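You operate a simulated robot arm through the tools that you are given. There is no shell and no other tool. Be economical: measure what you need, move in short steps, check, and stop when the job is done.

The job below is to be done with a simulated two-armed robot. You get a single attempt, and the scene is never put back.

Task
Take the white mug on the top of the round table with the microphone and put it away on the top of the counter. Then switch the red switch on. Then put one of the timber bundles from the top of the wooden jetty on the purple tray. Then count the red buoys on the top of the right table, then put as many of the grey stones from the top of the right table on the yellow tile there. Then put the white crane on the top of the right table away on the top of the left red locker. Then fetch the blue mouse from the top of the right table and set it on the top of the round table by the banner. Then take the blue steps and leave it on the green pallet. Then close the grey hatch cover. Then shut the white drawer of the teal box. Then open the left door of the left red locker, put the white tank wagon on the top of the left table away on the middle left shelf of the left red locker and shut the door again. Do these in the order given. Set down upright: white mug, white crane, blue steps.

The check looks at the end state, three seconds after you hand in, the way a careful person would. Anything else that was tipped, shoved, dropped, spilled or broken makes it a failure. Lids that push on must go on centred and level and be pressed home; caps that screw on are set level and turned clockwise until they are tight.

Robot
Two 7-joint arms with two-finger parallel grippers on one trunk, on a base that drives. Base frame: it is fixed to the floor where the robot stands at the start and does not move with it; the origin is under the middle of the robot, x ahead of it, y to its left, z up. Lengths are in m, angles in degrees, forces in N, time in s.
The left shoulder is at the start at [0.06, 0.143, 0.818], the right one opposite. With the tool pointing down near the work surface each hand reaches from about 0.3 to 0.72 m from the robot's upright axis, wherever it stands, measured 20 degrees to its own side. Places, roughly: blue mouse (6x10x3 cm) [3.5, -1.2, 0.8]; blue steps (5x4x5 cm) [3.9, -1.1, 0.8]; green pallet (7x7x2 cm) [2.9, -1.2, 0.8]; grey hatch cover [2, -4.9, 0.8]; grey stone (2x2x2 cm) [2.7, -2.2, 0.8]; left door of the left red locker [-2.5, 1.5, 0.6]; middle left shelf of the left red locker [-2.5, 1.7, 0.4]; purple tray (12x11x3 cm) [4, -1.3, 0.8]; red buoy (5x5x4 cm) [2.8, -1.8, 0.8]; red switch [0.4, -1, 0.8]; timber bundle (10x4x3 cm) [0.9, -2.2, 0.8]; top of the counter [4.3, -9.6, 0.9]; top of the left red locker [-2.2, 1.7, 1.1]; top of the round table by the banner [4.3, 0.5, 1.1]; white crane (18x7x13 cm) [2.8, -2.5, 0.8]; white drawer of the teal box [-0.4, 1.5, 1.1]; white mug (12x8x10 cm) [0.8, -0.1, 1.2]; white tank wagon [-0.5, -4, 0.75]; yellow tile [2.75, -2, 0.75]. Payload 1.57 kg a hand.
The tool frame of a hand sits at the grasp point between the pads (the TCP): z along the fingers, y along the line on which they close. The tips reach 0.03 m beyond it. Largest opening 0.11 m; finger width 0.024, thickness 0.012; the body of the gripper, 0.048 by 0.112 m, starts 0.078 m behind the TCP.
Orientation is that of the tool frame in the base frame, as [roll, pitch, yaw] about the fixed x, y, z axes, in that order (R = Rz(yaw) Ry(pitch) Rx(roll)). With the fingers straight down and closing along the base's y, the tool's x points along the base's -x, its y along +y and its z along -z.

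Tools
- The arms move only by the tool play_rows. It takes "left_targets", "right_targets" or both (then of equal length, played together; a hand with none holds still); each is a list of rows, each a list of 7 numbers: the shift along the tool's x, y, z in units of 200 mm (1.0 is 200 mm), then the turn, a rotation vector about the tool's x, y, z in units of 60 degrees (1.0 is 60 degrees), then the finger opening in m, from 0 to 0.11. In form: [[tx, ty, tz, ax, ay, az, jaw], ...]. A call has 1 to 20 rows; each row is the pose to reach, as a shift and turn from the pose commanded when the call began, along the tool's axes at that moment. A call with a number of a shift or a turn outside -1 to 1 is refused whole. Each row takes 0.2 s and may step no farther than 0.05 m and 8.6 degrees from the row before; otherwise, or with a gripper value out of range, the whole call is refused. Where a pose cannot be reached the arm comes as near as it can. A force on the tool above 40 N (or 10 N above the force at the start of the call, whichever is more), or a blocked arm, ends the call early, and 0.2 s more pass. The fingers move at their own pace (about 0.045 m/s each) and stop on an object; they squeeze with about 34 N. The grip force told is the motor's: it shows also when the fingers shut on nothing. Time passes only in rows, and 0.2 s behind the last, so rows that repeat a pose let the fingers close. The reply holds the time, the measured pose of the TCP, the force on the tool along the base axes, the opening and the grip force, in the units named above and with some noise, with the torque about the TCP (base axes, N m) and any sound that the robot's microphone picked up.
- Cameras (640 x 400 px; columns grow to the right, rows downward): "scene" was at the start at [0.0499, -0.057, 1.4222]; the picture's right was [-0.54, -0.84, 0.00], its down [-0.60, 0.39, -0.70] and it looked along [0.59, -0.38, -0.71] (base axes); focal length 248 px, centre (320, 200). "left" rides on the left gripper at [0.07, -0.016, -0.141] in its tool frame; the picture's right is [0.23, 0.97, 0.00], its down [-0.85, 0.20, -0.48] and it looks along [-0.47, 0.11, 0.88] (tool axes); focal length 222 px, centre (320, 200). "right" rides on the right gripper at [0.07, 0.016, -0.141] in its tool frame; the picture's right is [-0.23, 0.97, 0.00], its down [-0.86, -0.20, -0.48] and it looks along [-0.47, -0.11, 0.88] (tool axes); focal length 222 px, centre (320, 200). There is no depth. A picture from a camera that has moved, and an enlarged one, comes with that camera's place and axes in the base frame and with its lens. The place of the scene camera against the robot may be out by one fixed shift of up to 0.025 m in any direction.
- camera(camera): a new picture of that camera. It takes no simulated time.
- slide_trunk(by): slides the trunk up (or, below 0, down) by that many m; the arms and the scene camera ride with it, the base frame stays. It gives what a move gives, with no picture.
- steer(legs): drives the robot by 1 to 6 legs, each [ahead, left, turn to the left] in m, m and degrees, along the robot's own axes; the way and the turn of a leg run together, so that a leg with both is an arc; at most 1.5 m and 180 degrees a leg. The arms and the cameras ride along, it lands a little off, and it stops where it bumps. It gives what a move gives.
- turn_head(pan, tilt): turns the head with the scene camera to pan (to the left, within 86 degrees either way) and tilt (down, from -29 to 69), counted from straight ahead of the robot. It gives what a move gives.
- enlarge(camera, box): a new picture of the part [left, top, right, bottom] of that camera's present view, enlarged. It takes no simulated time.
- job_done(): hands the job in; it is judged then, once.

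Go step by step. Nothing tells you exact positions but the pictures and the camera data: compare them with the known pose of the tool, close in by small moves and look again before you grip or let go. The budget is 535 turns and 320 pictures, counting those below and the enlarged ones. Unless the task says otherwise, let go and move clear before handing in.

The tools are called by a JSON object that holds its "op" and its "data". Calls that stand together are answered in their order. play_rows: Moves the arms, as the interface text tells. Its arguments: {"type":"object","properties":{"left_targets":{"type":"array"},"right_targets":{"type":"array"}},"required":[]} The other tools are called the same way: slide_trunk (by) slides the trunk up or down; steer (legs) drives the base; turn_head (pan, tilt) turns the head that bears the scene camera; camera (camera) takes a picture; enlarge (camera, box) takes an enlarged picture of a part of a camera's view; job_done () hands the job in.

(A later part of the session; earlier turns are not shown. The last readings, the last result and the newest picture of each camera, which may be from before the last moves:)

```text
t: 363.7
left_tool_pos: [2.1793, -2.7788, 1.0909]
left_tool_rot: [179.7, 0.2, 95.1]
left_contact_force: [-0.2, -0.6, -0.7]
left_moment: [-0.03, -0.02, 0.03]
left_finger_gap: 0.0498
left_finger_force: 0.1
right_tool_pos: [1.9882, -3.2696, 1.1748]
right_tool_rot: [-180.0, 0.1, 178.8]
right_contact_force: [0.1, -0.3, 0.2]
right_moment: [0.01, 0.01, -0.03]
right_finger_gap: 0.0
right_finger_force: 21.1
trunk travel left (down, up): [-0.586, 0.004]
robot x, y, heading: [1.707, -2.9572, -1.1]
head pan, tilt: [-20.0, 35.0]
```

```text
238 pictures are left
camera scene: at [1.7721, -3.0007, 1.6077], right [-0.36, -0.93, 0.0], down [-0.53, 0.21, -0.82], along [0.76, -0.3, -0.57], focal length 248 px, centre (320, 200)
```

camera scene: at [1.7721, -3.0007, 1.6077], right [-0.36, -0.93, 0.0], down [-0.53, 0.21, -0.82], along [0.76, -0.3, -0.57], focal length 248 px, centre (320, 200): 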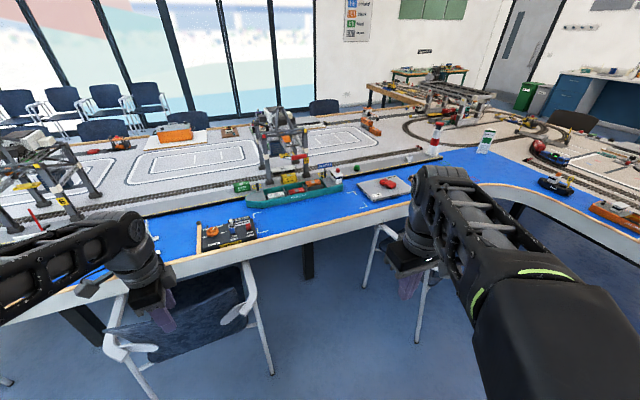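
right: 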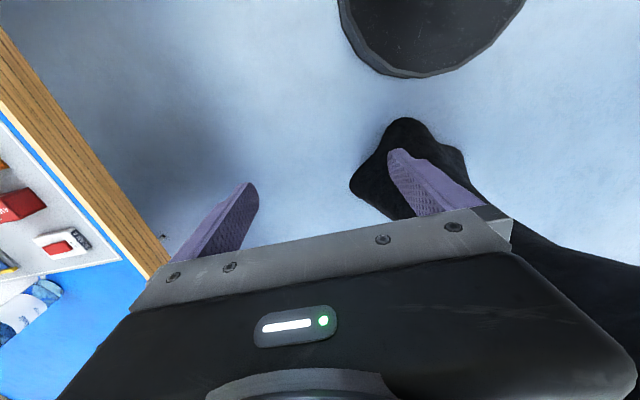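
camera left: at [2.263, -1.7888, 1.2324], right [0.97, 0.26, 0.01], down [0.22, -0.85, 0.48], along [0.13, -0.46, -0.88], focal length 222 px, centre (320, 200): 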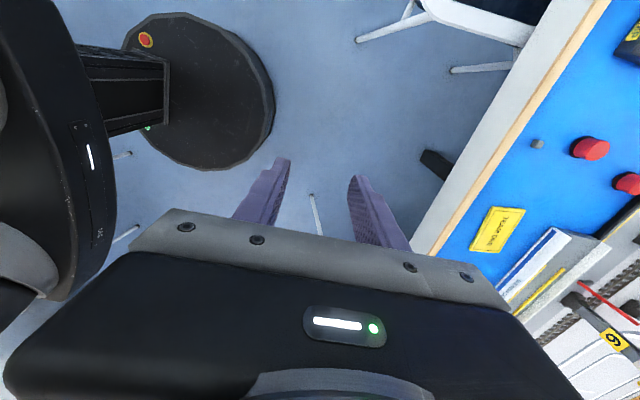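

{"op": "enlarge", "data": {"camera": "scene", "box": [220, 100, 500, 260]}}

{"op": "turn_head", "data": {"pan": 40, "tilt": 30}}

{"op": "enlarge", "data": {"camera": "scene", "box": [180, 100, 500, 260]}}

```text
2.29 times, centred on (360, 180) of scene
camera zoom: at [1.7721, -3.0007, 1.6077], right [-0.36, -0.93, 0.0], down [-0.53, 0.21, -0.82], along [0.76, -0.3, -0.57], focal length 566 px, centre (229, 246)
```

zoom: 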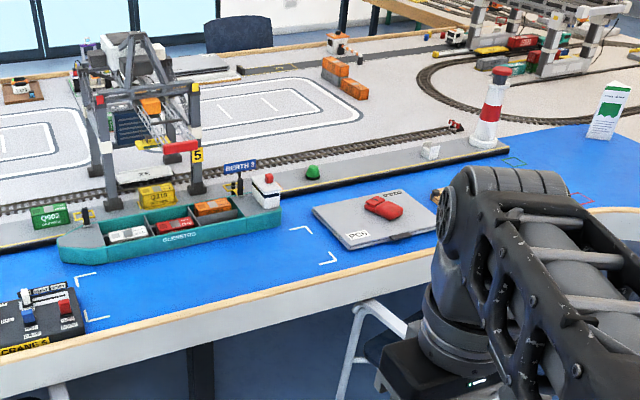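

```text
t: 365.0
left_tool_pos: [2.1801, -2.7789, 1.0907]
left_tool_rot: [179.7, 0.2, 95.1]
left_contact_force: [0.2, 0.7, 0.9]
left_moment: [-0.03, 0.02, 0.0]
left_finger_gap: 0.0499
left_finger_force: 0.0
right_tool_pos: [1.9884, -3.2698, 1.1751]
right_tool_rot: [180.0, 0.1, 178.8]
right_contact_force: [0.4, 0.1, -0.4]
right_moment: [0.0, 0.01, 0.01]
right_finger_gap: 0.0
right_finger_force: 21.2
trunk travel left (down, up): [-0.586, 0.004]
robot x, y, heading: [1.7094, -2.9608, -1.1]
head pan, tilt: [40.0, 30.0]
```

```text
2.00 times, centred on (340, 180) of scene
camera zoom: at [1.7606, -2.9123, 1.6155], right [0.63, -0.78, 0.0], down [-0.39, -0.31, -0.87], along [0.68, 0.54, -0.5], focal length 495 px, centre (280, 240)
```

zoom: 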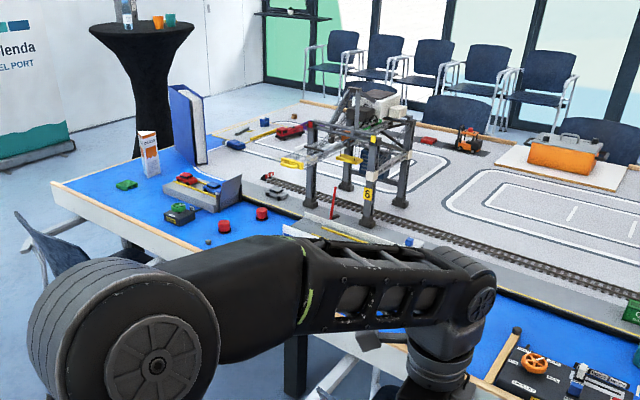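

I count two red buoys ([3.01,-1.82], [2.85,-1.78]). Stones: dark ≈[2.75,-2.26], grey ≈[2.80,-2.35], another ≈[2.745,-1.785]. I return to between the chairs and take a closer look.

{"op": "steer", "data": {"legs": [[0.02, 0.93, 0], [0.46, 0, 1]]}}

{"op": "turn_head", "data": {"pan": -10, "tilt": 52}}

{"op": "camera", "data": {"camera": "scene"}}

{"op": "enlarge", "data": {"camera": "scene", "box": [200, 100, 440, 230]}}

```text
t: 372.1
left_tool_pos: [2.6743, -1.8632, 1.0904]
left_tool_rot: [179.6, 0.1, 96.0]
left_contact_force: [0.1, -1.0, -0.2]
left_moment: [0.0, -0.01, 0.0]
left_finger_gap: 0.0502
left_finger_force: 0.0
right_tool_pos: [2.4908, -2.3561, 1.1755]
right_tool_rot: [180.0, 0.1, 179.7]
right_contact_force: [0.2, -0.7, -0.6]
right_moment: [-0.01, 0.03, 0.01]
right_finger_gap: 0.0
right_finger_force: 21.6
trunk travel left (down, up): [-0.586, 0.004]
robot x, y, heading: [2.2059, -2.0471, -0.6]
head pan, tilt: [40.0, 30.0]
```

```text
t: 373.3
left_tool_pos: [2.6747, -1.8631, 1.0903]
left_tool_rot: [179.6, 0.2, 96.0]
left_contact_force: [-0.8, -0.2, -0.3]
left_moment: [-0.01, 0.0, -0.01]
left_finger_gap: 0.05
left_finger_force: 0.1
right_tool_pos: [2.4898, -2.3555, 1.1755]
right_tool_rot: [180.0, 0.1, 179.6]
right_contact_force: [-0.9, -0.1, -0.5]
right_moment: [0.02, 0.01, -0.01]
right_finger_gap: 0.0002
right_finger_force: 21.5
trunk travel left (down, up): [-0.586, 0.004]
robot x, y, heading: [2.2056, -2.0467, -0.5]
head pan, tilt: [-10.0, 52.0]
```

```text
235 pictures are left
camera scene: at [2.2605, -2.0723, 1.5833], right [-0.18, -0.98, 0.0], down [-0.77, 0.14, -0.62], along [0.61, -0.11, -0.79], focal length 248 px, centre (320, 200)
```

scene: 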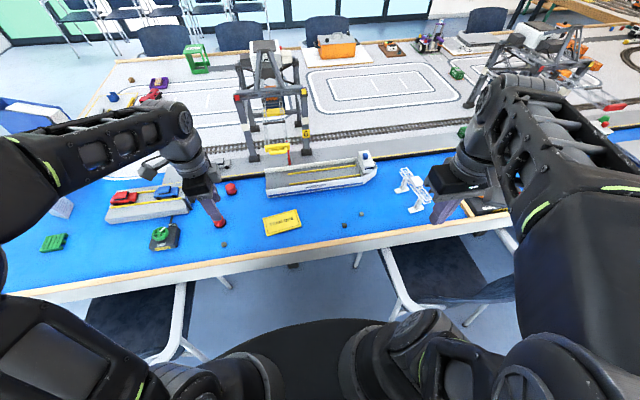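

```text
2.67 times, centred on (320, 165) of scene
camera zoom: at [2.2605, -2.0723, 1.5833], right [-0.18, -0.98, 0.0], down [-0.77, 0.14, -0.62], along [0.61, -0.11, -0.79], focal length 661 px, centre (320, 293)
```

zoom: 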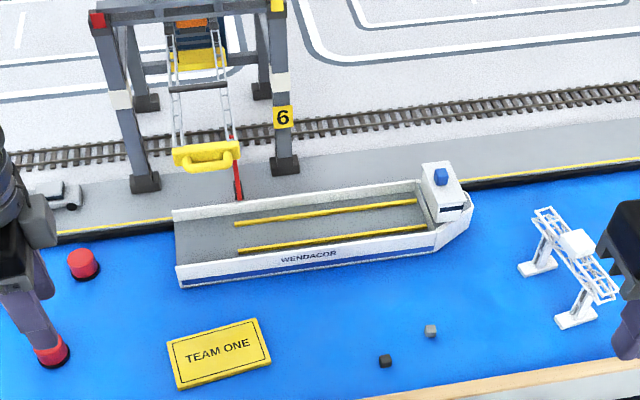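

{"op": "enlarge", "data": {"camera": "scene", "box": [195, 210, 259, 250]}}

{"op": "enlarge", "data": {"camera": "scene", "box": [322, 200, 386, 240]}}

```text
10.00 times, centred on (227, 230) of scene
camera zoom: at [2.2605, -2.0723, 1.5833], right [-0.18, -0.98, 0.0], down [-0.77, 0.14, -0.62], along [0.61, -0.11, -0.79], focal length 2477 px, centre (1250, -100)
```

zoom: 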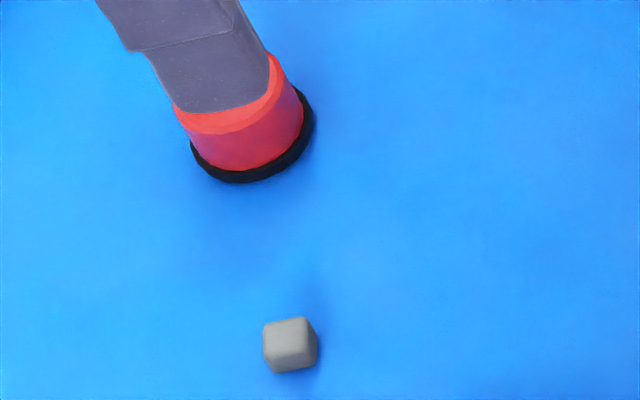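

```text
10.00 times, centred on (354, 220) of scene
camera zoom: at [2.2605, -2.0723, 1.5833], right [-0.18, -0.98, 0.0], down [-0.77, 0.14, -0.62], along [0.61, -0.11, -0.79], focal length 2477 px, centre (-20, 0)
```

zoom: 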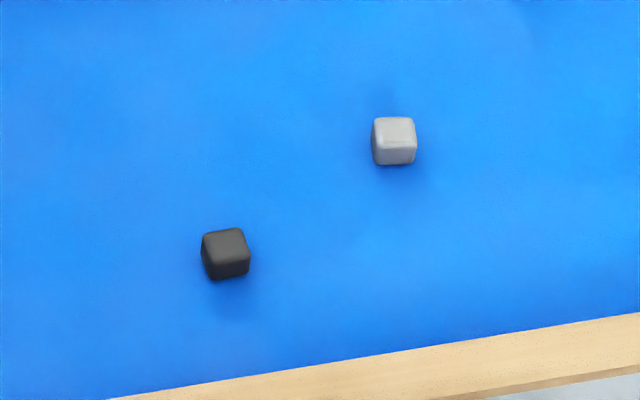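

I'll use the light-grey stone (right hand) and the warm-grey stone (left hand). Lower the trunk and bring the right hand over the light-grey stone.

{"op": "slide_trunk", "data": {"by": -0.2}}

{"op": "play_rows", "data": {"right_targets": [[-0.2, 0.02, 0, 0, 0, 0, 0.02], [-0.4, 0.04, 0.05, 0, 0, 0, 0.04], [-0.6, 0.06, 0.1, 0, 0, 0, 0.05], [-0.8, 0.09, 0.15, 0, 0, 0, 0.05], [-1.0, 0.09, 0.2, 0, 0, 0, 0.05]]}}

{"op": "play_rows", "data": {"right_targets": [[-0.2, 0, 0, 0, 0, 0, 0.05], [-0.4, 0, 0.1, 0, 0, 0, 0.05], [-0.525, 0, 0.15, 0, 0, 0, 0.05]]}}

{"op": "camera", "data": {"camera": "right"}}

```text
t: 375.5
left_tool_pos: [2.6745, -1.8617, 0.8908]
left_tool_rot: [179.8, 0.2, 95.9]
left_contact_force: [-0.8, -0.5, -0.1]
left_moment: [-0.01, 0.02, 0.0]
left_finger_gap: 0.0504
left_finger_force: 0.0
right_tool_pos: [2.4889, -2.3552, 0.9754]
right_tool_rot: [179.9, 0.1, 179.6]
right_contact_force: [0.1, 0.0, 0.4]
right_moment: [0.0, -0.01, 0.01]
right_finger_gap: 0.0
right_finger_force: 21.6
trunk travel left (down, up): [-0.386, 0.204]
robot x, y, heading: [2.2035, -2.0457, -0.6]
head pan, tilt: [-10.0, 52.0]
```

```text
t: 376.7
left_tool_pos: [2.6736, -1.8628, 0.89]
left_tool_rot: [179.7, 0.1, 96.0]
left_contact_force: [-0.2, 0.2, 0.7]
left_moment: [0.03, 0.01, 0.01]
left_finger_gap: 0.05
left_finger_force: 0.0
right_tool_pos: [2.6915, -2.3391, 0.9346]
right_tool_rot: [179.9, 0.0, 179.5]
right_contact_force: [-0.8, 0.6, 0.2]
right_moment: [0.01, -0.01, -0.02]
right_finger_gap: 0.0503
right_finger_force: 0.1
trunk travel left (down, up): [-0.386, 0.204]
robot x, y, heading: [2.2092, -2.0472, -0.7]
head pan, tilt: [-10.0, 52.0]
```

```text
t: 377.5
left_tool_pos: [2.6739, -1.8611, 0.8904]
left_tool_rot: [179.7, 0.2, 95.9]
left_contact_force: [0.9, 0.6, 0.3]
left_moment: [0.02, 0.0, 0.0]
left_finger_gap: 0.0502
left_finger_force: 0.1
right_tool_pos: [2.798, -2.3381, 0.9048]
right_tool_rot: [-179.9, 0.2, 179.6]
right_contact_force: [-0.4, 0.7, -1.0]
right_moment: [0.03, -0.01, 0.0]
right_finger_gap: 0.0501
right_finger_force: 0.2
trunk travel left (down, up): [-0.386, 0.204]
robot x, y, heading: [2.203, -2.0446, -0.8]
head pan, tilt: [-10.0, 52.0]
```

```text
231 pictures are left
camera right: at [2.7277, -2.3221, 1.0474], right [0.23, 0.97, 0.0], down [0.85, -0.2, 0.48], along [0.47, -0.11, -0.88], focal length 222 px, centre (320, 200)
```

right: 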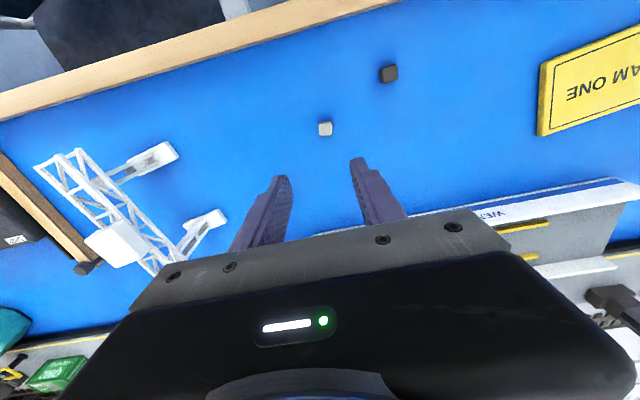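

{"op": "play_rows", "data": {"right_targets": [[0.04, 0.025, 0.15, 0, 0, 0, 0.045], [0.075, 0.05, 0.325, 0, 0, 0, 0.045]]}}

{"op": "camera", "data": {"camera": "right"}}

```text
t: 378.1
left_tool_pos: [2.6736, -1.8614, 0.8911]
left_tool_rot: [179.7, 0.3, 95.9]
left_contact_force: [-0.3, 1.0, -0.1]
left_moment: [-0.01, 0.0, -0.01]
left_finger_gap: 0.0502
left_finger_force: 0.0
right_tool_pos: [2.7826, -2.3283, 0.841]
right_tool_rot: [-180.0, 0.1, 179.7]
right_contact_force: [0.0, -0.4, -0.3]
right_moment: [0.01, 0.02, -0.01]
right_finger_gap: 0.0449
right_finger_force: 0.1
trunk travel left (down, up): [-0.386, 0.204]
robot x, y, heading: [2.205, -2.0464, -0.5]
head pan, tilt: [-10.0, 52.0]
```

```text
230 pictures are left
camera right: at [2.7123, -2.3119, 0.9816], right [0.23, 0.97, 0.0], down [0.85, -0.21, 0.48], along [0.47, -0.11, -0.88], focal length 222 px, centre (320, 200)
```

right: 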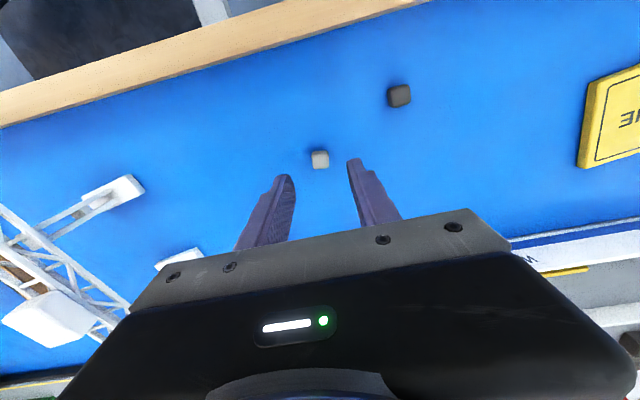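

On target. Lower and grip the stone.

{"op": "play_rows", "data": {"right_targets": [[0, 0, 0.12, 0, 0, 0, 0.045], [0, 0, 0.22, 0, 0, 0, 0.045], [0, 0, 0.28, 0, 0, 0, 0.045]]}}

{"op": "play_rows", "data": {"right_targets": [[0, 0, 0, 0, 0, 0, 0.02], [0, 0, 0, 0, 0, 0, 0.005], [0, 0, 0, 0, 0, 0, 0.005], [0, 0, 0, 0, 0, 0, 0.005]]}}

{"op": "play_rows", "data": {"right_targets": [[0, 0, -0.15, 0, 0, 0, 0.005], [0, 0, -0.3, 0, 0, 0, 0.005]]}}

{"op": "camera", "data": {"camera": "right"}}

```text
t: 378.9
left_tool_pos: [2.6714, -1.8621, 0.8923]
left_tool_rot: [179.5, 0.2, 95.8]
left_contact_force: [0.3, -0.9, 0.3]
left_moment: [0.0, 0.02, -0.02]
left_finger_gap: 0.0502
left_finger_force: 0.1
right_tool_pos: [2.7807, -2.3288, 0.7911]
right_tool_rot: [180.0, 0.6, 179.7]
right_contact_force: [-4.5, -2.7, 36.4]
right_moment: [0.5, 0.58, 0.39]
right_finger_gap: 0.0449
right_finger_force: 0.0
trunk travel left (down, up): [-0.386, 0.204]
robot x, y, heading: [2.2062, -2.0494, -0.4]
head pan, tilt: [-10.0, 52.0]
```

```text
t: 379.4
left_tool_pos: [2.6735, -1.8614, 0.8913]
left_tool_rot: [179.6, 0.2, 95.8]
left_contact_force: [-0.4, -0.2, -0.2]
left_moment: [0.02, -0.02, 0.01]
left_finger_gap: 0.0502
left_finger_force: 0.1
right_tool_pos: [2.7827, -2.3279, 0.7903]
right_tool_rot: [180.0, 1.0, 179.5]
right_contact_force: [-4.8, 1.8, 15.4]
right_moment: [0.11, 0.3, -0.08]
right_finger_gap: 0.0325
right_finger_force: 9.0
trunk travel left (down, up): [-0.386, 0.204]
robot x, y, heading: [2.203, -2.048, -0.4]
head pan, tilt: [-10.0, 52.0]
stopped in row 2 (right hand): the force on the tool passed its limit at 48 N (the readings are from after the stop); the commanded pose is now the measured one
```

```text
t: 380.0
left_tool_pos: [2.6748, -1.862, 0.8906]
left_tool_rot: [179.6, 0.2, 95.8]
left_contact_force: [-0.3, -0.2, 0.2]
left_moment: [-0.01, 0.01, -0.01]
left_finger_gap: 0.0501
left_finger_force: 0.0
right_tool_pos: [2.782, -2.3305, 0.8467]
right_tool_rot: [-180.0, 0.5, 179.4]
right_contact_force: [1.2, -0.9, 0.1]
right_moment: [-0.03, -0.02, -0.02]
right_finger_gap: 0.0151
right_finger_force: 29.0
trunk travel left (down, up): [-0.386, 0.204]
robot x, y, heading: [2.2047, -2.0408, -0.6]
head pan, tilt: [-10.0, 52.0]
```

```text
229 pictures are left
camera right: at [2.7103, -2.313, 0.9876], right [0.24, 0.97, 0.0], down [0.85, -0.21, 0.49], along [0.47, -0.11, -0.87], focal length 222 px, centre (320, 200)
```

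right: 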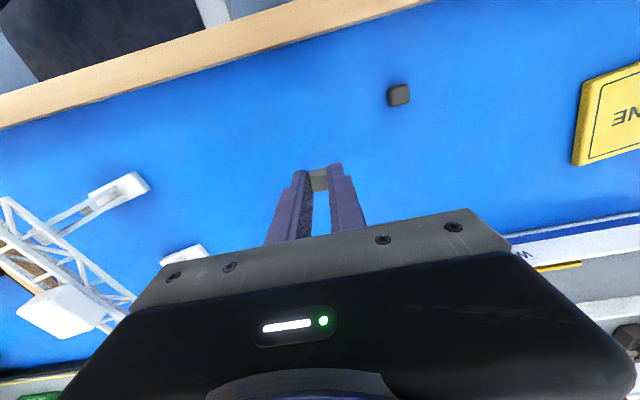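

Stone held. Carry it over the yellow tile (centre ≈[2.797,-2.02]), placing at y≈-2.05.

{"op": "play_rows", "data": {"right_targets": [[0, 0, -0.15, 0, 0, 0, 0.005], [-0.03, 0.2, -0.15, 0, 0, 0, 0.005], [-0.05, 0.4, -0.15, 0, 0, 0, 0.005], [-0.07, 0.6, -0.15, 0, 0, 0, 0.005], [-0.09, 0.75, -0.15, 0, 0, 0, 0.005]]}}

{"op": "play_rows", "data": {"right_targets": [[0, 0.2, 0, 0, 0, 0, 0.005], [0, 0.4, 0, 0, 0, 0, 0.005], [0, 0.65, 0, 0, 0, 0, 0.005]]}}

{"op": "camera", "data": {"camera": "right"}}

{"op": "enlarge", "data": {"camera": "scene", "box": [230, 140, 390, 240]}}

```text
t: 381.2
left_tool_pos: [2.6748, -1.8628, 0.8907]
left_tool_rot: [179.7, 0.2, 95.9]
left_contact_force: [0.3, 0.0, 0.0]
left_moment: [-0.02, -0.03, 0.0]
left_finger_gap: 0.0502
left_finger_force: 0.1
right_tool_pos: [2.7997, -2.1787, 0.8751]
right_tool_rot: [179.9, 0.7, 179.5]
right_contact_force: [-0.8, -0.3, -0.3]
right_moment: [0.02, 0.0, 0.03]
right_finger_gap: 0.0148
right_finger_force: 31.4
trunk travel left (down, up): [-0.386, 0.204]
robot x, y, heading: [2.2054, -2.0436, -0.6]
head pan, tilt: [-10.0, 52.0]
```

```text
t: 382.0
left_tool_pos: [2.6743, -1.861, 0.8892]
left_tool_rot: [179.8, 0.3, 95.9]
left_contact_force: [0.0, -0.2, 0.6]
left_moment: [0.0, 0.0, 0.01]
left_finger_gap: 0.0502
left_finger_force: 0.2
right_tool_pos: [2.7991, -2.0506, 0.8753]
right_tool_rot: [-180.0, 0.6, 179.5]
right_contact_force: [0.4, 0.3, 1.4]
right_moment: [0.03, -0.01, 0.03]
right_finger_gap: 0.0151
right_finger_force: 31.0
trunk travel left (down, up): [-0.386, 0.204]
robot x, y, heading: [2.2028, -2.0447, -0.4]
head pan, tilt: [-10.0, 52.0]
```

```text
228 pictures are left
camera right: at [2.7281, -2.0327, 1.0164], right [0.24, 0.97, 0.0], down [0.85, -0.21, 0.49], along [0.47, -0.11, -0.87], focal length 222 px, centre (320, 200)
```

right: 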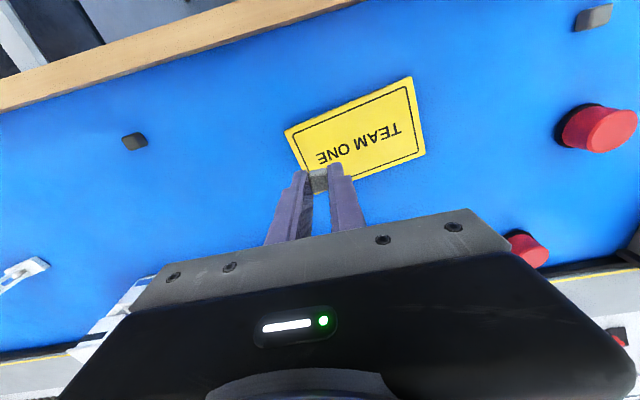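

```text
4.00 times, centred on (310, 190) of scene
camera zoom: at [2.2606, -2.0719, 1.3833], right [-0.18, -0.98, 0.0], down [-0.78, 0.14, -0.62], along [0.61, -0.11, -0.79], focal length 991 px, centre (360, 240)
```

zoom: 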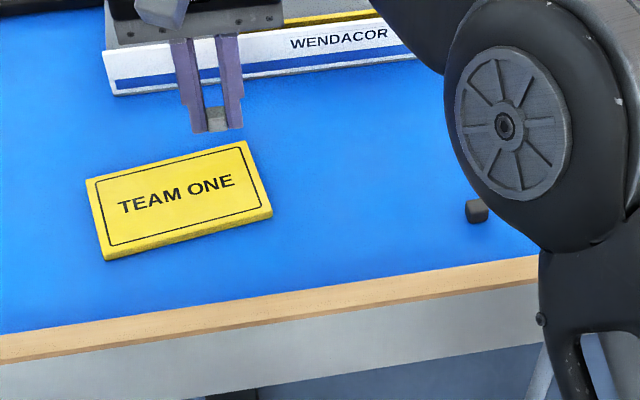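

Move 1.5 cm further in and lower to the tile.

{"op": "play_rows", "data": {"right_targets": [[0.01, 0.075, 0.1, 0, 0, 0, 0.005], [0.01, 0.075, 0.2, 0, 0, 0, 0.005], [0.01, 0.075, 0.28, 0, 0, 0, 0.005], [0.01, 0.075, 0.32, 0, 0, 0, 0.005], [0.01, 0.075, 0.34, 0, 0, 0, 0.005]]}}

{"op": "enlarge", "data": {"camera": "scene", "box": [230, 140, 390, 240]}}

```text
t: 383.2
left_tool_pos: [2.6738, -1.8629, 0.8911]
left_tool_rot: [179.7, 0.3, 95.9]
left_contact_force: [0.1, -0.1, 0.2]
left_moment: [0.0, 0.0, -0.01]
left_finger_gap: 0.05
left_finger_force: 0.0
right_tool_pos: [2.8004, -2.0343, 0.8083]
right_tool_rot: [-180.0, 0.7, 179.5]
right_contact_force: [0.6, -0.7, -0.6]
right_moment: [0.02, 0.02, 0.0]
right_finger_gap: 0.0146
right_finger_force: 30.7
trunk travel left (down, up): [-0.386, 0.204]
robot x, y, heading: [2.2073, -2.0454, -0.4]
head pan, tilt: [-10.0, 52.0]
```

```text
4.00 times, centred on (310, 190) of scene
camera zoom: at [2.2605, -2.0724, 1.3833], right [-0.18, -0.98, 0.0], down [-0.77, 0.14, -0.62], along [0.61, -0.11, -0.79], focal length 991 px, centre (360, 240)
```

zoom: 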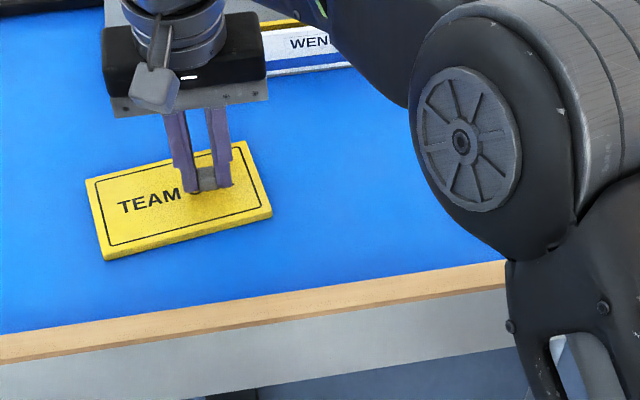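

Almost touching; a few mm more, then release.

{"op": "play_rows", "data": {"right_targets": [[0, 0, 0.015, 0, 0, 0, 0.005], [0, 0, 0.03, 0, 0, 0, 0.005]]}}

{"op": "play_rows", "data": {"right_targets": [[0, 0, 0.0, 0, 0, 0, 0.03], [0, 0, 0.0, 0, 0, 0, 0.04], [0, 0, 0, 0, 0, 0, 0.04]]}}

{"op": "play_rows", "data": {"right_targets": [[0, 0, -0.15, 0, 0, 0, 0.04], [0, 0, -0.35, 0, 0, 0, 0.04], [0.2, -0.1, -0.5, 0, 0, 0, 0.04], [0.4, -0.3, -0.5, 0, 0, 0, 0.04], [0.6, -0.5, -0.5, 0, 0, 0, 0.04]]}}

{"op": "enlarge", "data": {"camera": "scene", "box": [200, 140, 360, 240]}}

```text
t: 383.8
left_tool_pos: [2.6754, -1.8619, 0.891]
left_tool_rot: [179.7, 0.2, 95.9]
left_contact_force: [-0.3, 0.6, -0.3]
left_moment: [-0.02, -0.01, -0.01]
left_finger_gap: 0.0502
left_finger_force: 0.0
right_tool_pos: [2.8013, -2.0353, 0.8033]
right_tool_rot: [180.0, 0.8, 179.5]
right_contact_force: [1.0, -0.7, 0.1]
right_moment: [0.01, -0.02, 0.0]
right_finger_gap: 0.0149
right_finger_force: 30.8
trunk travel left (down, up): [-0.386, 0.204]
robot x, y, heading: [2.207, -2.0465, -0.3]
head pan, tilt: [-10.0, 52.0]
```

```text
t: 384.6
left_tool_pos: [2.6724, -1.8633, 0.8919]
left_tool_rot: [179.7, 0.3, 96.0]
left_contact_force: [-0.2, 0.2, 1.0]
left_moment: [-0.02, -0.02, 0.02]
left_finger_gap: 0.0499
left_finger_force: 0.1
right_tool_pos: [2.8007, -2.0344, 0.8032]
right_tool_rot: [-179.9, 0.6, 179.5]
right_contact_force: [0.7, -0.7, 0.4]
right_moment: [0.03, -0.02, -0.03]
right_finger_gap: 0.04
right_finger_force: 0.0
trunk travel left (down, up): [-0.386, 0.204]
robot x, y, heading: [2.2041, -2.048, -0.8]
head pan, tilt: [-10.0, 52.0]
```

```text
refused: row 3 steps farther than a row can; nothing moved
```

```text
4.00 times, centred on (280, 190) of scene
camera zoom: at [2.2605, -2.0724, 1.3833], right [-0.18, -0.98, 0.0], down [-0.77, 0.14, -0.62], along [0.61, -0.11, -0.79], focal length 991 px, centre (480, 240)
```

zoom: 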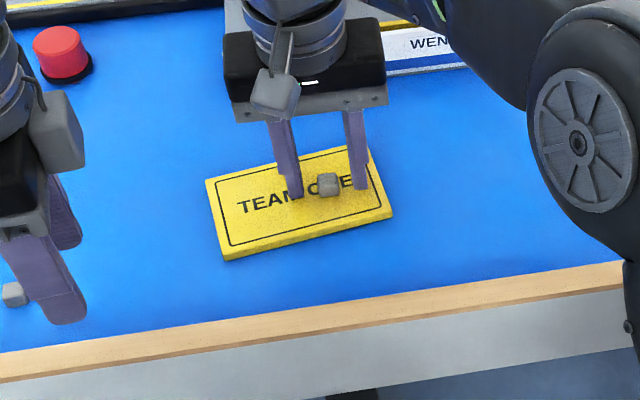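

{"op": "play_rows", "data": {"right_targets": [[0, 0, -0.15, 0, 0, 0, 0.04], [0, 0, -0.35, 0, 0, 0, 0.04], [0.1, -0.1, -0.5, 0, 0, 0, 0.04], [0.25, -0.25, -0.5, 0, 0, 0, 0.02], [0.4, -0.4, -0.5, 0, 0, 0, 0], [0.55, -0.55, -0.5, 0, 0, 0, 0], [0.7, -0.7, -0.5, 0, 0, 0, 0]]}}

{"op": "camera", "data": {"camera": "left"}}

```text
t: 386.2
left_tool_pos: [2.6729, -1.8622, 0.8904]
left_tool_rot: [179.8, 0.0, 95.9]
left_contact_force: [-0.4, -0.2, -0.2]
left_moment: [-0.01, -0.01, -0.02]
left_finger_gap: 0.0502
left_finger_force: 0.1
right_tool_pos: [2.6593, -2.1716, 0.9015]
right_tool_rot: [-179.9, 0.7, 179.5]
right_contact_force: [-0.1, 0.2, -0.2]
right_moment: [0.0, -0.02, -0.01]
right_finger_gap: 0.0
right_finger_force: 21.4
trunk travel left (down, up): [-0.386, 0.204]
robot x, y, heading: [2.2038, -2.043, -0.4]
head pan, tilt: [-10.0, 52.0]
```

```text
224 pictures are left
camera left: at [2.6488, -1.7939, 1.032], right [0.95, 0.33, 0.01], down [0.28, -0.83, 0.48], along [0.16, -0.45, -0.88], focal length 222 px, centre (320, 200)
```

left: 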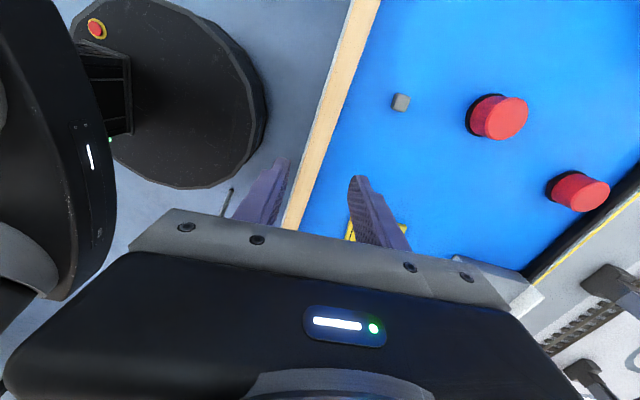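

{"op": "play_rows", "data": {"left_targets": [[0.12, 0.13, 0, 0, 0, 0, 0.045], [0.24, 0.26, 0, 0, 0, 0, 0.045], [0.3475, 0.383, 0.1, 0, 0, 0, 0.045], [0.3475, 0.383, 0.275, 0, 0, 0, 0.045]]}}

{"op": "camera", "data": {"camera": "left"}}

```text
t: 387.2
left_tool_pos: [2.7427, -1.7858, 0.834]
left_tool_rot: [179.7, 0.1, 95.8]
left_contact_force: [-0.2, 0.2, 0.2]
left_moment: [0.03, 0.0, -0.01]
left_finger_gap: 0.0449
left_finger_force: 0.1
right_tool_pos: [2.6587, -2.1708, 0.9018]
right_tool_rot: [-180.0, 0.6, 179.5]
right_contact_force: [-0.3, 1.1, -0.2]
right_moment: [0.01, 0.01, -0.02]
right_finger_gap: 0.0
right_finger_force: 21.0
trunk travel left (down, up): [-0.386, 0.204]
robot x, y, heading: [2.2016, -2.0438, -0.4]
head pan, tilt: [-10.0, 52.0]
```

```text
223 pictures are left
camera left: at [2.7191, -1.7172, 0.9759], right [0.95, 0.33, 0.01], down [0.28, -0.83, 0.48], along [0.16, -0.45, -0.88], focal length 222 px, centre (320, 200)
```

left: 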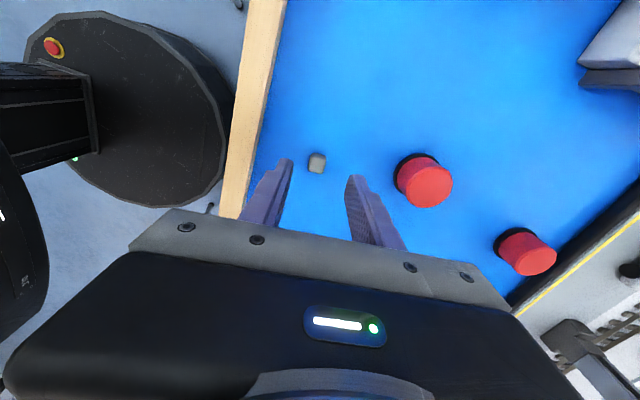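

{"op": "play_rows", "data": {"left_targets": [[0, -0.01, 0.1, 0, 0, 0, 0.045], [0, -0.01, 0.205, 0, 0, 0, 0.045], [0, -0.01, 0.205, 0, 0, 0, 0.02], [0, -0.01, 0.205, 0, 0, 0, 0.005], [0, -0.01, 0.205, 0, 0, 0, 0.005], [0, -0.01, 0.205, 0, 0, 0, 0.005]]}}

{"op": "play_rows", "data": {"left_targets": [[0, 0, -0.15, 0, 0, 0, 0.005], [0, 0, -0.3, 0, 0, 0, 0.005], [0, 0, -0.42, 0, 0, 0, 0.005]]}}

{"op": "camera", "data": {"camera": "left"}}

```text
t: 388.6
left_tool_pos: [2.7417, -1.7863, 0.7939]
left_tool_rot: [179.6, 0.2, 95.9]
left_contact_force: [-0.4, -0.1, 0.2]
left_moment: [0.02, -0.03, -0.01]
left_finger_gap: 0.0141
left_finger_force: 30.5
right_tool_pos: [2.6587, -2.1724, 0.9025]
right_tool_rot: [180.0, 0.6, 179.5]
right_contact_force: [0.5, -0.7, -0.4]
right_moment: [-0.01, 0.01, -0.03]
right_finger_gap: 0.0001
right_finger_force: 20.9
trunk travel left (down, up): [-0.386, 0.204]
robot x, y, heading: [2.2044, -2.0458, -0.6]
head pan, tilt: [-10.0, 52.0]
```

```text
t: 389.4
left_tool_pos: [2.74, -1.7853, 0.879]
left_tool_rot: [179.7, 0.1, 95.9]
left_contact_force: [0.1, -0.3, -1.0]
left_moment: [0.02, -0.01, 0.0]
left_finger_gap: 0.014
left_finger_force: 30.5
right_tool_pos: [2.6592, -2.1721, 0.9014]
right_tool_rot: [180.0, 0.7, 179.5]
right_contact_force: [-0.2, 0.1, -0.5]
right_moment: [0.01, 0.02, -0.01]
right_finger_gap: 0.0002
right_finger_force: 21.3
trunk travel left (down, up): [-0.386, 0.204]
robot x, y, heading: [2.2079, -2.0488, -0.4]
head pan, tilt: [-10.0, 52.0]
```

```text
222 pictures are left
camera left: at [2.715, -1.7159, 1.0199], right [0.95, 0.33, 0.0], down [0.28, -0.83, 0.48], along [0.16, -0.45, -0.88], focal length 222 px, centre (320, 200)
```

left: 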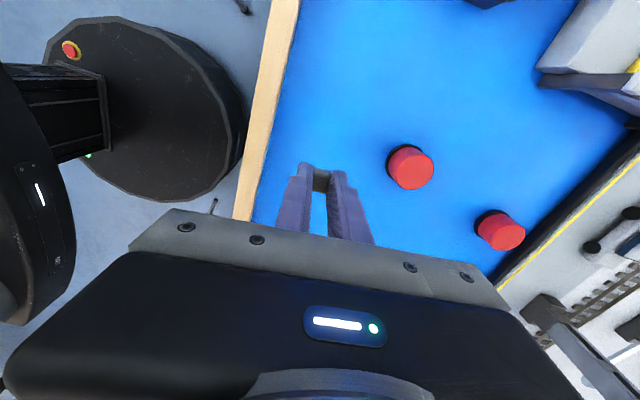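

{"op": "play_rows", "data": {"left_targets": [[-0.2, 0.02, 0, 0, 0, 0, 0.005], [-0.4, 0.05, 0, 0, 0, 0, 0.005], [-0.6, 0.08, 0, 0, 0, 0, 0.005], [-0.8, 0.12, 0, 0, 0, 0, 0.005], [-0.99, 0.148, 0, 0, 0, 0, 0.005], [-0.99, 0.148, 0.2, 0, 0, 0, 0.005]]}}

{"op": "enlarge", "data": {"camera": "scene", "box": [200, 140, 360, 240]}}

{"op": "camera", "data": {"camera": "left"}}

```text
t: 390.8
left_tool_pos: [2.7885, -1.9799, 0.8388]
left_tool_rot: [179.7, 0.2, 95.9]
left_contact_force: [1.3, -0.3, -0.1]
left_moment: [-0.05, 0.02, 0.0]
left_finger_gap: 0.0138
left_finger_force: 30.4
right_tool_pos: [2.6603, -2.1719, 0.9029]
right_tool_rot: [-180.0, 0.5, 179.7]
right_contact_force: [-0.7, 0.1, -0.9]
right_moment: [0.0, -0.02, 0.01]
right_finger_gap: 0.0
right_finger_force: 21.6
trunk travel left (down, up): [-0.386, 0.204]
robot x, y, heading: [2.2101, -2.0447, -0.2]
head pan, tilt: [-10.0, 52.0]
```

```text
4.00 times, centred on (280, 190) of scene
camera zoom: at [2.2608, -2.0724, 1.3833], right [-0.18, -0.98, 0.0], down [-0.78, 0.14, -0.62], along [0.61, -0.11, -0.79], focal length 991 px, centre (480, 240)
```

zoom: 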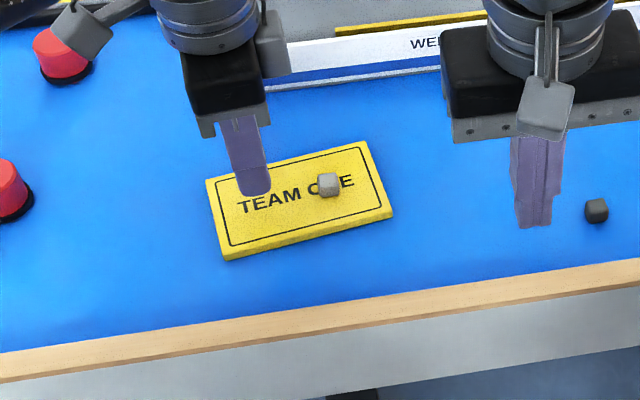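

```text
220 pictures are left
camera left: at [2.764, -1.9106, 0.9799], right [0.95, 0.33, 0.0], down [0.28, -0.83, 0.48], along [0.16, -0.45, -0.88], focal length 222 px, centre (320, 200)
```

left: 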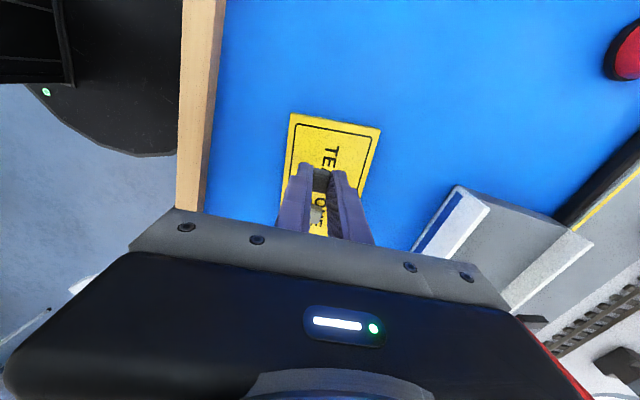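

{"op": "play_rows", "data": {"left_targets": [[0, 0, 0.1, 0, 0, 0, 0.005], [0, 0, 0.15, 0, 0, 0, 0.005], [0, 0, 0.175, 0, 0, 0, 0.005]]}}

{"op": "play_rows", "data": {"left_targets": [[0, 0, 0.0, 0, 0, 0, 0.03], [0, 0, 0.0, 0, 0, 0, 0.04], [0, 0, 0, 0, 0, 0, 0.04]]}}

{"op": "play_rows", "data": {"left_targets": [[0, 0, -0.15, 0, 0, 0, 0.04], [0, 0, -0.35, 0, 0, 0, 0.04], [0, 0, -0.55, 0, 0, 0, 0.04], [0.1, -0.2, -0.55, 0, 0, 0, 0.04], [0.2, -0.4, -0.55, 0, 0, 0, 0.04]]}}

{"op": "enlarge", "data": {"camera": "scene", "box": [200, 140, 360, 240]}}

```text
t: 391.6
left_tool_pos: [2.7909, -1.9784, 0.8034]
left_tool_rot: [179.7, 0.2, 96.0]
left_contact_force: [0.1, 0.2, 0.0]
left_moment: [-0.01, -0.01, 0.02]
left_finger_gap: 0.0141
left_finger_force: 30.2
right_tool_pos: [2.6603, -2.1716, 0.9012]
right_tool_rot: [180.0, 0.6, 179.5]
right_contact_force: [0.3, -0.6, 0.4]
right_moment: [-0.02, -0.03, 0.02]
right_finger_gap: 0.0
right_finger_force: 21.1
trunk travel left (down, up): [-0.386, 0.204]
robot x, y, heading: [2.2039, -2.0465, -0.4]
head pan, tilt: [-10.0, 52.0]
```

```text
t: 392.4
left_tool_pos: [2.791, -1.9797, 0.8046]
left_tool_rot: [179.7, 0.2, 96.0]
left_contact_force: [-0.7, 0.8, 1.3]
left_moment: [0.01, -0.01, 0.02]
left_finger_gap: 0.04
left_finger_force: 0.1
right_tool_pos: [2.6588, -2.1718, 0.9016]
right_tool_rot: [179.9, 0.5, 179.6]
right_contact_force: [0.0, -0.1, -0.1]
right_moment: [0.01, -0.01, -0.02]
right_finger_gap: 0.0001
right_finger_force: 21.5
trunk travel left (down, up): [-0.386, 0.204]
robot x, y, heading: [2.2069, -2.0474, -0.5]
head pan, tilt: [-10.0, 52.0]
```

```text
t: 393.6
left_tool_pos: [2.7046, -1.9474, 0.916]
left_tool_rot: [179.6, 0.2, 95.9]
left_contact_force: [0.6, 0.8, 0.7]
left_moment: [-0.03, -0.05, 0.0]
left_finger_gap: 0.0399
left_finger_force: 0.0
left hand out of reach, approached as far as the arm can: row 3
right_tool_pos: [2.6587, -2.1718, 0.9022]
right_tool_rot: [-180.0, 0.7, 179.5]
right_contact_force: [-0.1, -0.4, -0.3]
right_moment: [0.01, -0.02, -0.04]
right_finger_gap: 0.0
right_finger_force: 21.4
trunk travel left (down, up): [-0.386, 0.204]
robot x, y, heading: [2.2015, -2.0454, -0.1]
head pan, tilt: [-10.0, 52.0]
```

```text
4.00 times, centred on (280, 190) of scene
camera zoom: at [2.2597, -2.0722, 1.3833], right [-0.18, -0.98, 0.0], down [-0.77, 0.14, -0.62], along [0.61, -0.11, -0.79], focal length 991 px, centre (480, 240)
```

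zoom: 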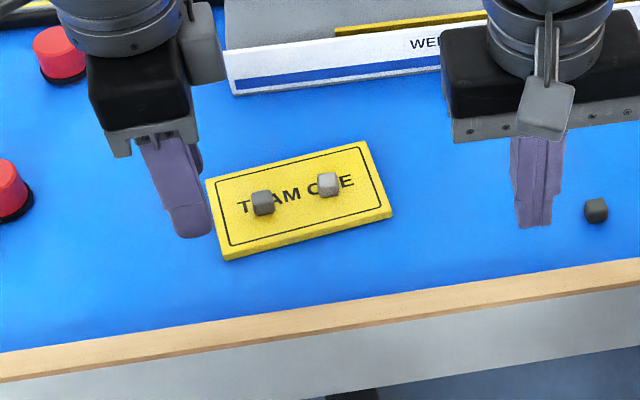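

Two grey stones on the tile for two buoys. Next the white crane at ≈[2.83,-2.55]; I raise a bit, creep forward and turn right to bring it in reach of the right hand.

{"op": "slide_trunk", "data": {"by": 0.15}}

{"op": "steer", "data": {"legs": [[0.11, 0, 0], [0, 0, -25]]}}

{"op": "camera", "data": {"camera": "scene"}}

{"op": "camera", "data": {"camera": "right"}}

```text
t: 395.4
left_tool_pos: [2.7052, -1.948, 1.0655]
left_tool_rot: [179.6, 0.0, 96.0]
left_contact_force: [-0.1, -0.5, -0.1]
left_moment: [0.02, 0.01, 0.0]
left_finger_gap: 0.0398
left_finger_force: 0.1
right_tool_pos: [2.6606, -2.1712, 1.0516]
right_tool_rot: [-179.9, 0.6, 179.5]
right_contact_force: [-0.3, 0.1, 0.1]
right_moment: [-0.01, 0.0, -0.05]
right_finger_gap: 0.0
right_finger_force: 22.0
trunk travel left (down, up): [-0.536, 0.054]
robot x, y, heading: [2.2057, -2.0456, -0.3]
head pan, tilt: [-10.0, 52.0]
```

```text
t: 397.2
left_tool_pos: [2.825, -1.9978, 1.0651]
left_tool_rot: [-179.9, -1.1, 90.1]
left_contact_force: [-2.6, 2.4, 2.2]
left_moment: [-0.06, -0.07, 0.05]
left_finger_gap: 0.0375
left_finger_force: 0.0
right_tool_pos: [2.7498, -2.2292, 1.0527]
right_tool_rot: [-179.9, 0.7, 172.4]
right_contact_force: [-0.1, 0.1, 0.0]
right_moment: [0.04, -0.02, -0.01]
right_finger_gap: 0.0001
right_finger_force: 21.3
trunk travel left (down, up): [-0.536, 0.054]
robot x, y, heading: [2.319, -2.0476, -7.5]
head pan, tilt: [-10.0, 52.0]
stopped in leg 2: the force on the tool passed its limit at 59 N (the readings are from after the stop); the commanded pose is now the measured one
```

```text
218 pictures are left
camera scene: at [2.3684, -2.0785, 1.5333], right [-0.3, -0.95, 0.0], down [-0.75, 0.24, -0.62], along [0.59, -0.19, -0.79], focal length 248 px, centre (320, 200)
```

scene: 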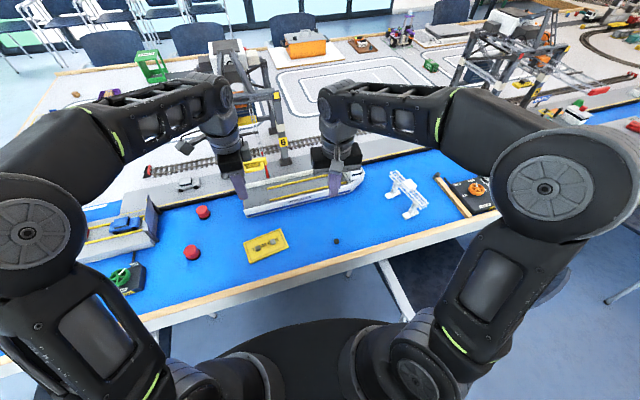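

```text
217 pictures are left
camera right: at [2.6825, -2.2026, 1.193], right [0.35, 0.94, 0.0], down [0.82, -0.31, 0.49], along [0.46, -0.17, -0.87], focal length 222 px, centre (320, 200)
```

right: 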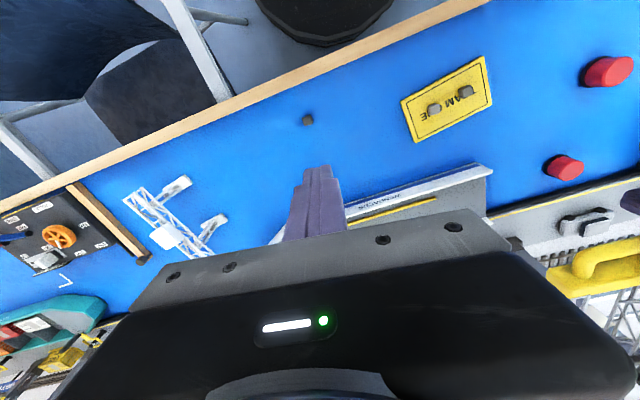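

The left hand bumped the gantry crane's boom. I check, then turn back the same way.

{"op": "enlarge", "data": {"camera": "scene", "box": [130, 20, 400, 220]}}

{"op": "camera", "data": {"camera": "left"}}

```text
2.00 times, centred on (265, 120) of scene
camera zoom: at [2.3684, -2.0785, 1.5333], right [-0.3, -0.95, 0.0], down [-0.75, 0.24, -0.62], along [0.59, -0.19, -0.79], focal length 495 px, centre (430, 360)
```

zoom: 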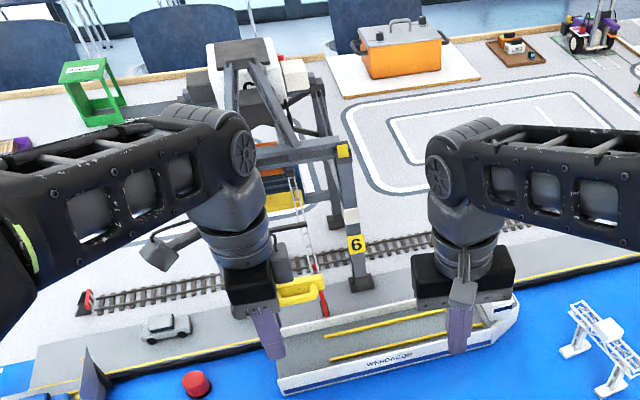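

```text
215 pictures are left
camera left: at [2.8084, -1.93, 1.207], right [0.97, 0.23, 0.0], down [0.2, -0.86, 0.46], along [0.11, -0.45, -0.89], focal length 222 px, centre (320, 200)
```

left: 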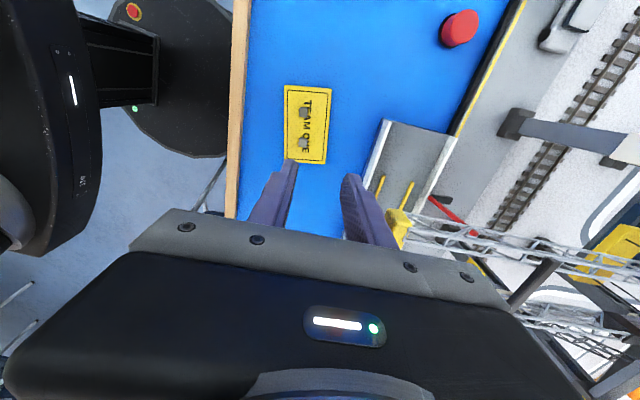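

{"op": "steer", "data": {"legs": [[0, 0, 7]]}}

{"op": "camera", "data": {"camera": "scene"}}

```text
t: 398.2
left_tool_pos: [2.816, -1.9361, 1.0645]
left_tool_rot: [-180.0, -1.0, 97.0]
left_contact_force: [-0.7, 0.8, -0.5]
left_moment: [-0.03, -0.04, 0.01]
left_finger_gap: 0.0402
left_finger_force: 0.1
right_tool_pos: [2.7704, -2.1745, 1.0527]
right_tool_rot: [-179.8, 0.6, 179.3]
right_contact_force: [1.2, -0.2, 0.1]
right_moment: [-0.01, -0.01, -0.04]
right_finger_gap: 0.0
right_finger_force: 21.0
trunk travel left (down, up): [-0.536, 0.054]
robot x, y, heading: [2.3188, -2.0466, -0.3]
head pan, tilt: [-10.0, 52.0]
```

```text
214 pictures are left
camera scene: at [2.3709, -2.0729, 1.5333], right [-0.18, -0.98, 0.0], down [-0.77, 0.14, -0.62], along [0.61, -0.11, -0.79], focal length 248 px, centre (320, 200)
```

scene: 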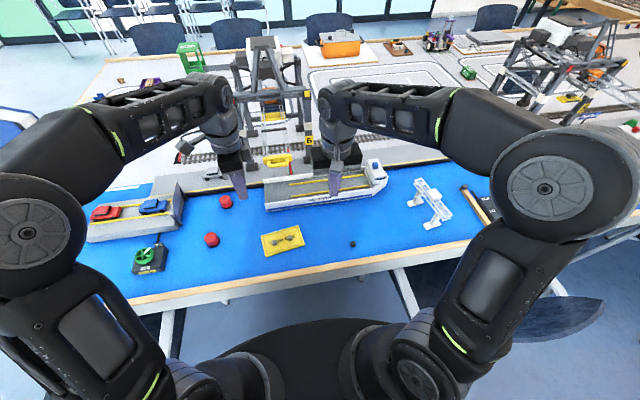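

Released. Retract the left hand fully, then check the gantry stands as before.

{"op": "play_rows", "data": {"left_targets": [[0, -0.2, 0, 0, 0, 0, 0.02], [0, -0.4, 0, 0, 0, 0, 0], [0.1, -0.6, 0, 0, 0, 0, 0], [0.2, -0.8, 0, 0, 0, 0, 0], [0.3, -1.0, 0, 0, 0, 0, 0]]}}

{"op": "enlarge", "data": {"camera": "scene", "box": [150, 30, 350, 210]}}

```text
t: 399.4
left_tool_pos: [2.607, -1.9005, 1.0661]
left_tool_rot: [180.0, -1.0, 97.0]
left_contact_force: [-0.7, 0.6, -0.2]
left_moment: [-0.02, 0.0, -0.04]
left_finger_gap: 0.0
left_finger_force: 21.3
right_tool_pos: [2.7692, -2.1733, 1.0525]
right_tool_rot: [-179.8, 0.7, 179.5]
right_contact_force: [0.1, 1.1, 0.5]
right_moment: [0.0, 0.0, -0.03]
right_finger_gap: 0.0002
right_finger_force: 21.3
trunk travel left (down, up): [-0.536, 0.054]
robot x, y, heading: [2.3147, -2.0477, -0.5]
head pan, tilt: [-10.0, 52.0]
```

```text
2.22 times, centred on (250, 120) of scene
camera zoom: at [2.3693, -2.0728, 1.5334], right [-0.18, -0.98, 0.0], down [-0.77, 0.14, -0.62], along [0.61, -0.11, -0.79], focal length 550 px, centre (476, 378)
```

zoom: 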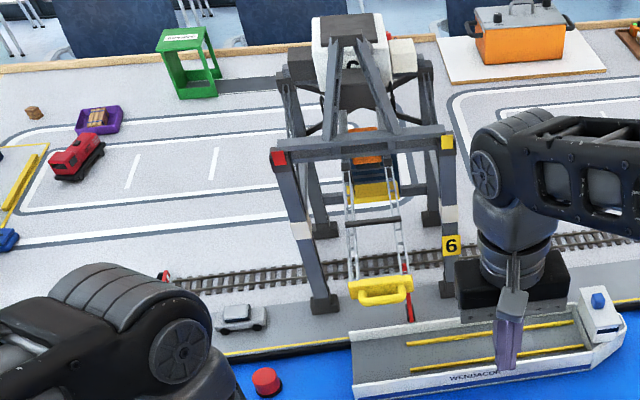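

The gantry stands where it was. Now turn right 25° toward the crane.

{"op": "steer", "data": {"legs": [[0, 0, -25]]}}

{"op": "camera", "data": {"camera": "scene"}}

{"op": "camera", "data": {"camera": "right"}}

```text
t: 401.1
left_tool_pos: [2.6417, -2.0419, 1.0661]
left_tool_rot: [180.0, -1.0, 71.3]
left_contact_force: [-0.7, -0.1, -0.5]
left_moment: [0.0, 0.01, -0.02]
left_finger_gap: 0.0
left_finger_force: 21.7
right_tool_pos: [2.6695, -2.3583, 1.0521]
right_tool_rot: [179.9, 0.6, 154.0]
right_contact_force: [0.8, 0.7, 0.4]
right_moment: [-0.01, 0.02, 0.03]
right_finger_gap: 0.0002
right_finger_force: 20.9
trunk travel left (down, up): [-0.536, 0.054]
robot x, y, heading: [2.3143, -2.0486, -26.2]
head pan, tilt: [-10.0, 52.0]
```

```text
212 pictures are left
camera scene: at [2.3606, -2.0913, 1.5333], right [-0.59, -0.81, 0.0], down [-0.64, 0.46, -0.62], along [0.5, -0.36, -0.79], focal length 248 px, centre (320, 200)
```

scene: 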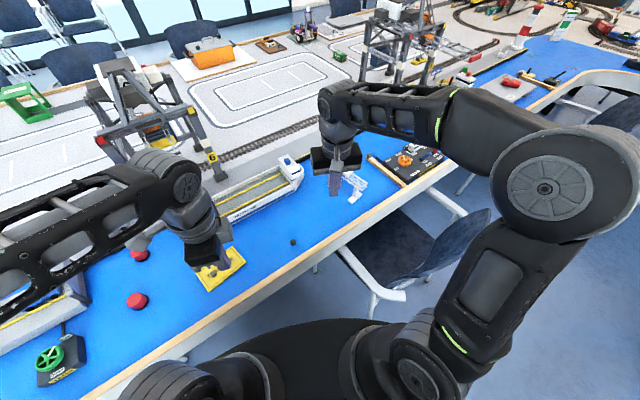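

```text
211 pictures are left
camera right: at [2.6141, -2.3118, 1.1928], right [0.63, 0.77, 0.0], down [0.68, -0.55, 0.49], along [0.38, -0.31, -0.87], focal length 222 px, centre (320, 200)
```

right: 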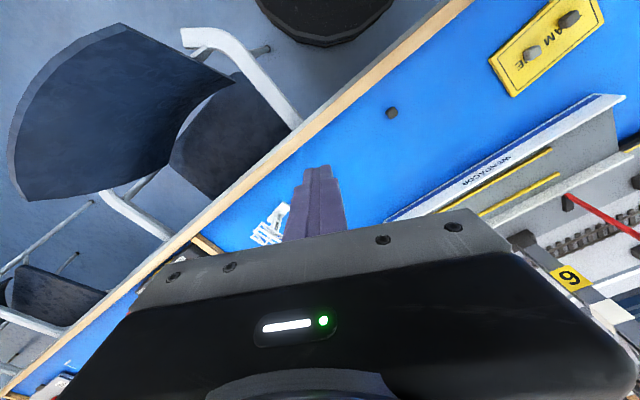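

{"op": "enlarge", "data": {"camera": "scene", "box": [310, 140, 422, 210]}}

```text
5.71 times, centred on (366, 175) of scene
camera zoom: at [2.3606, -2.0913, 1.5333], right [-0.59, -0.81, 0.0], down [-0.64, 0.46, -0.62], along [0.5, -0.36, -0.79], focal length 1416 px, centre (57, 343)
```

zoom: 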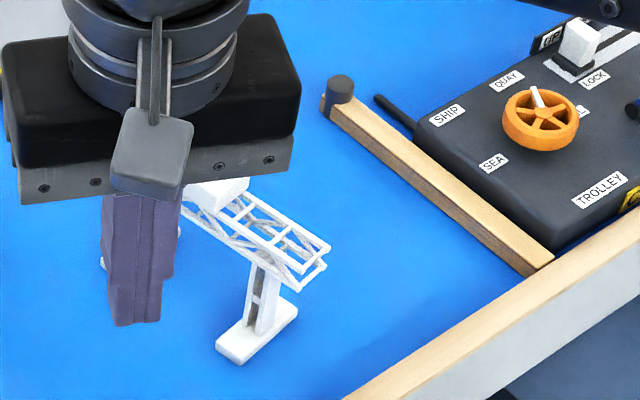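

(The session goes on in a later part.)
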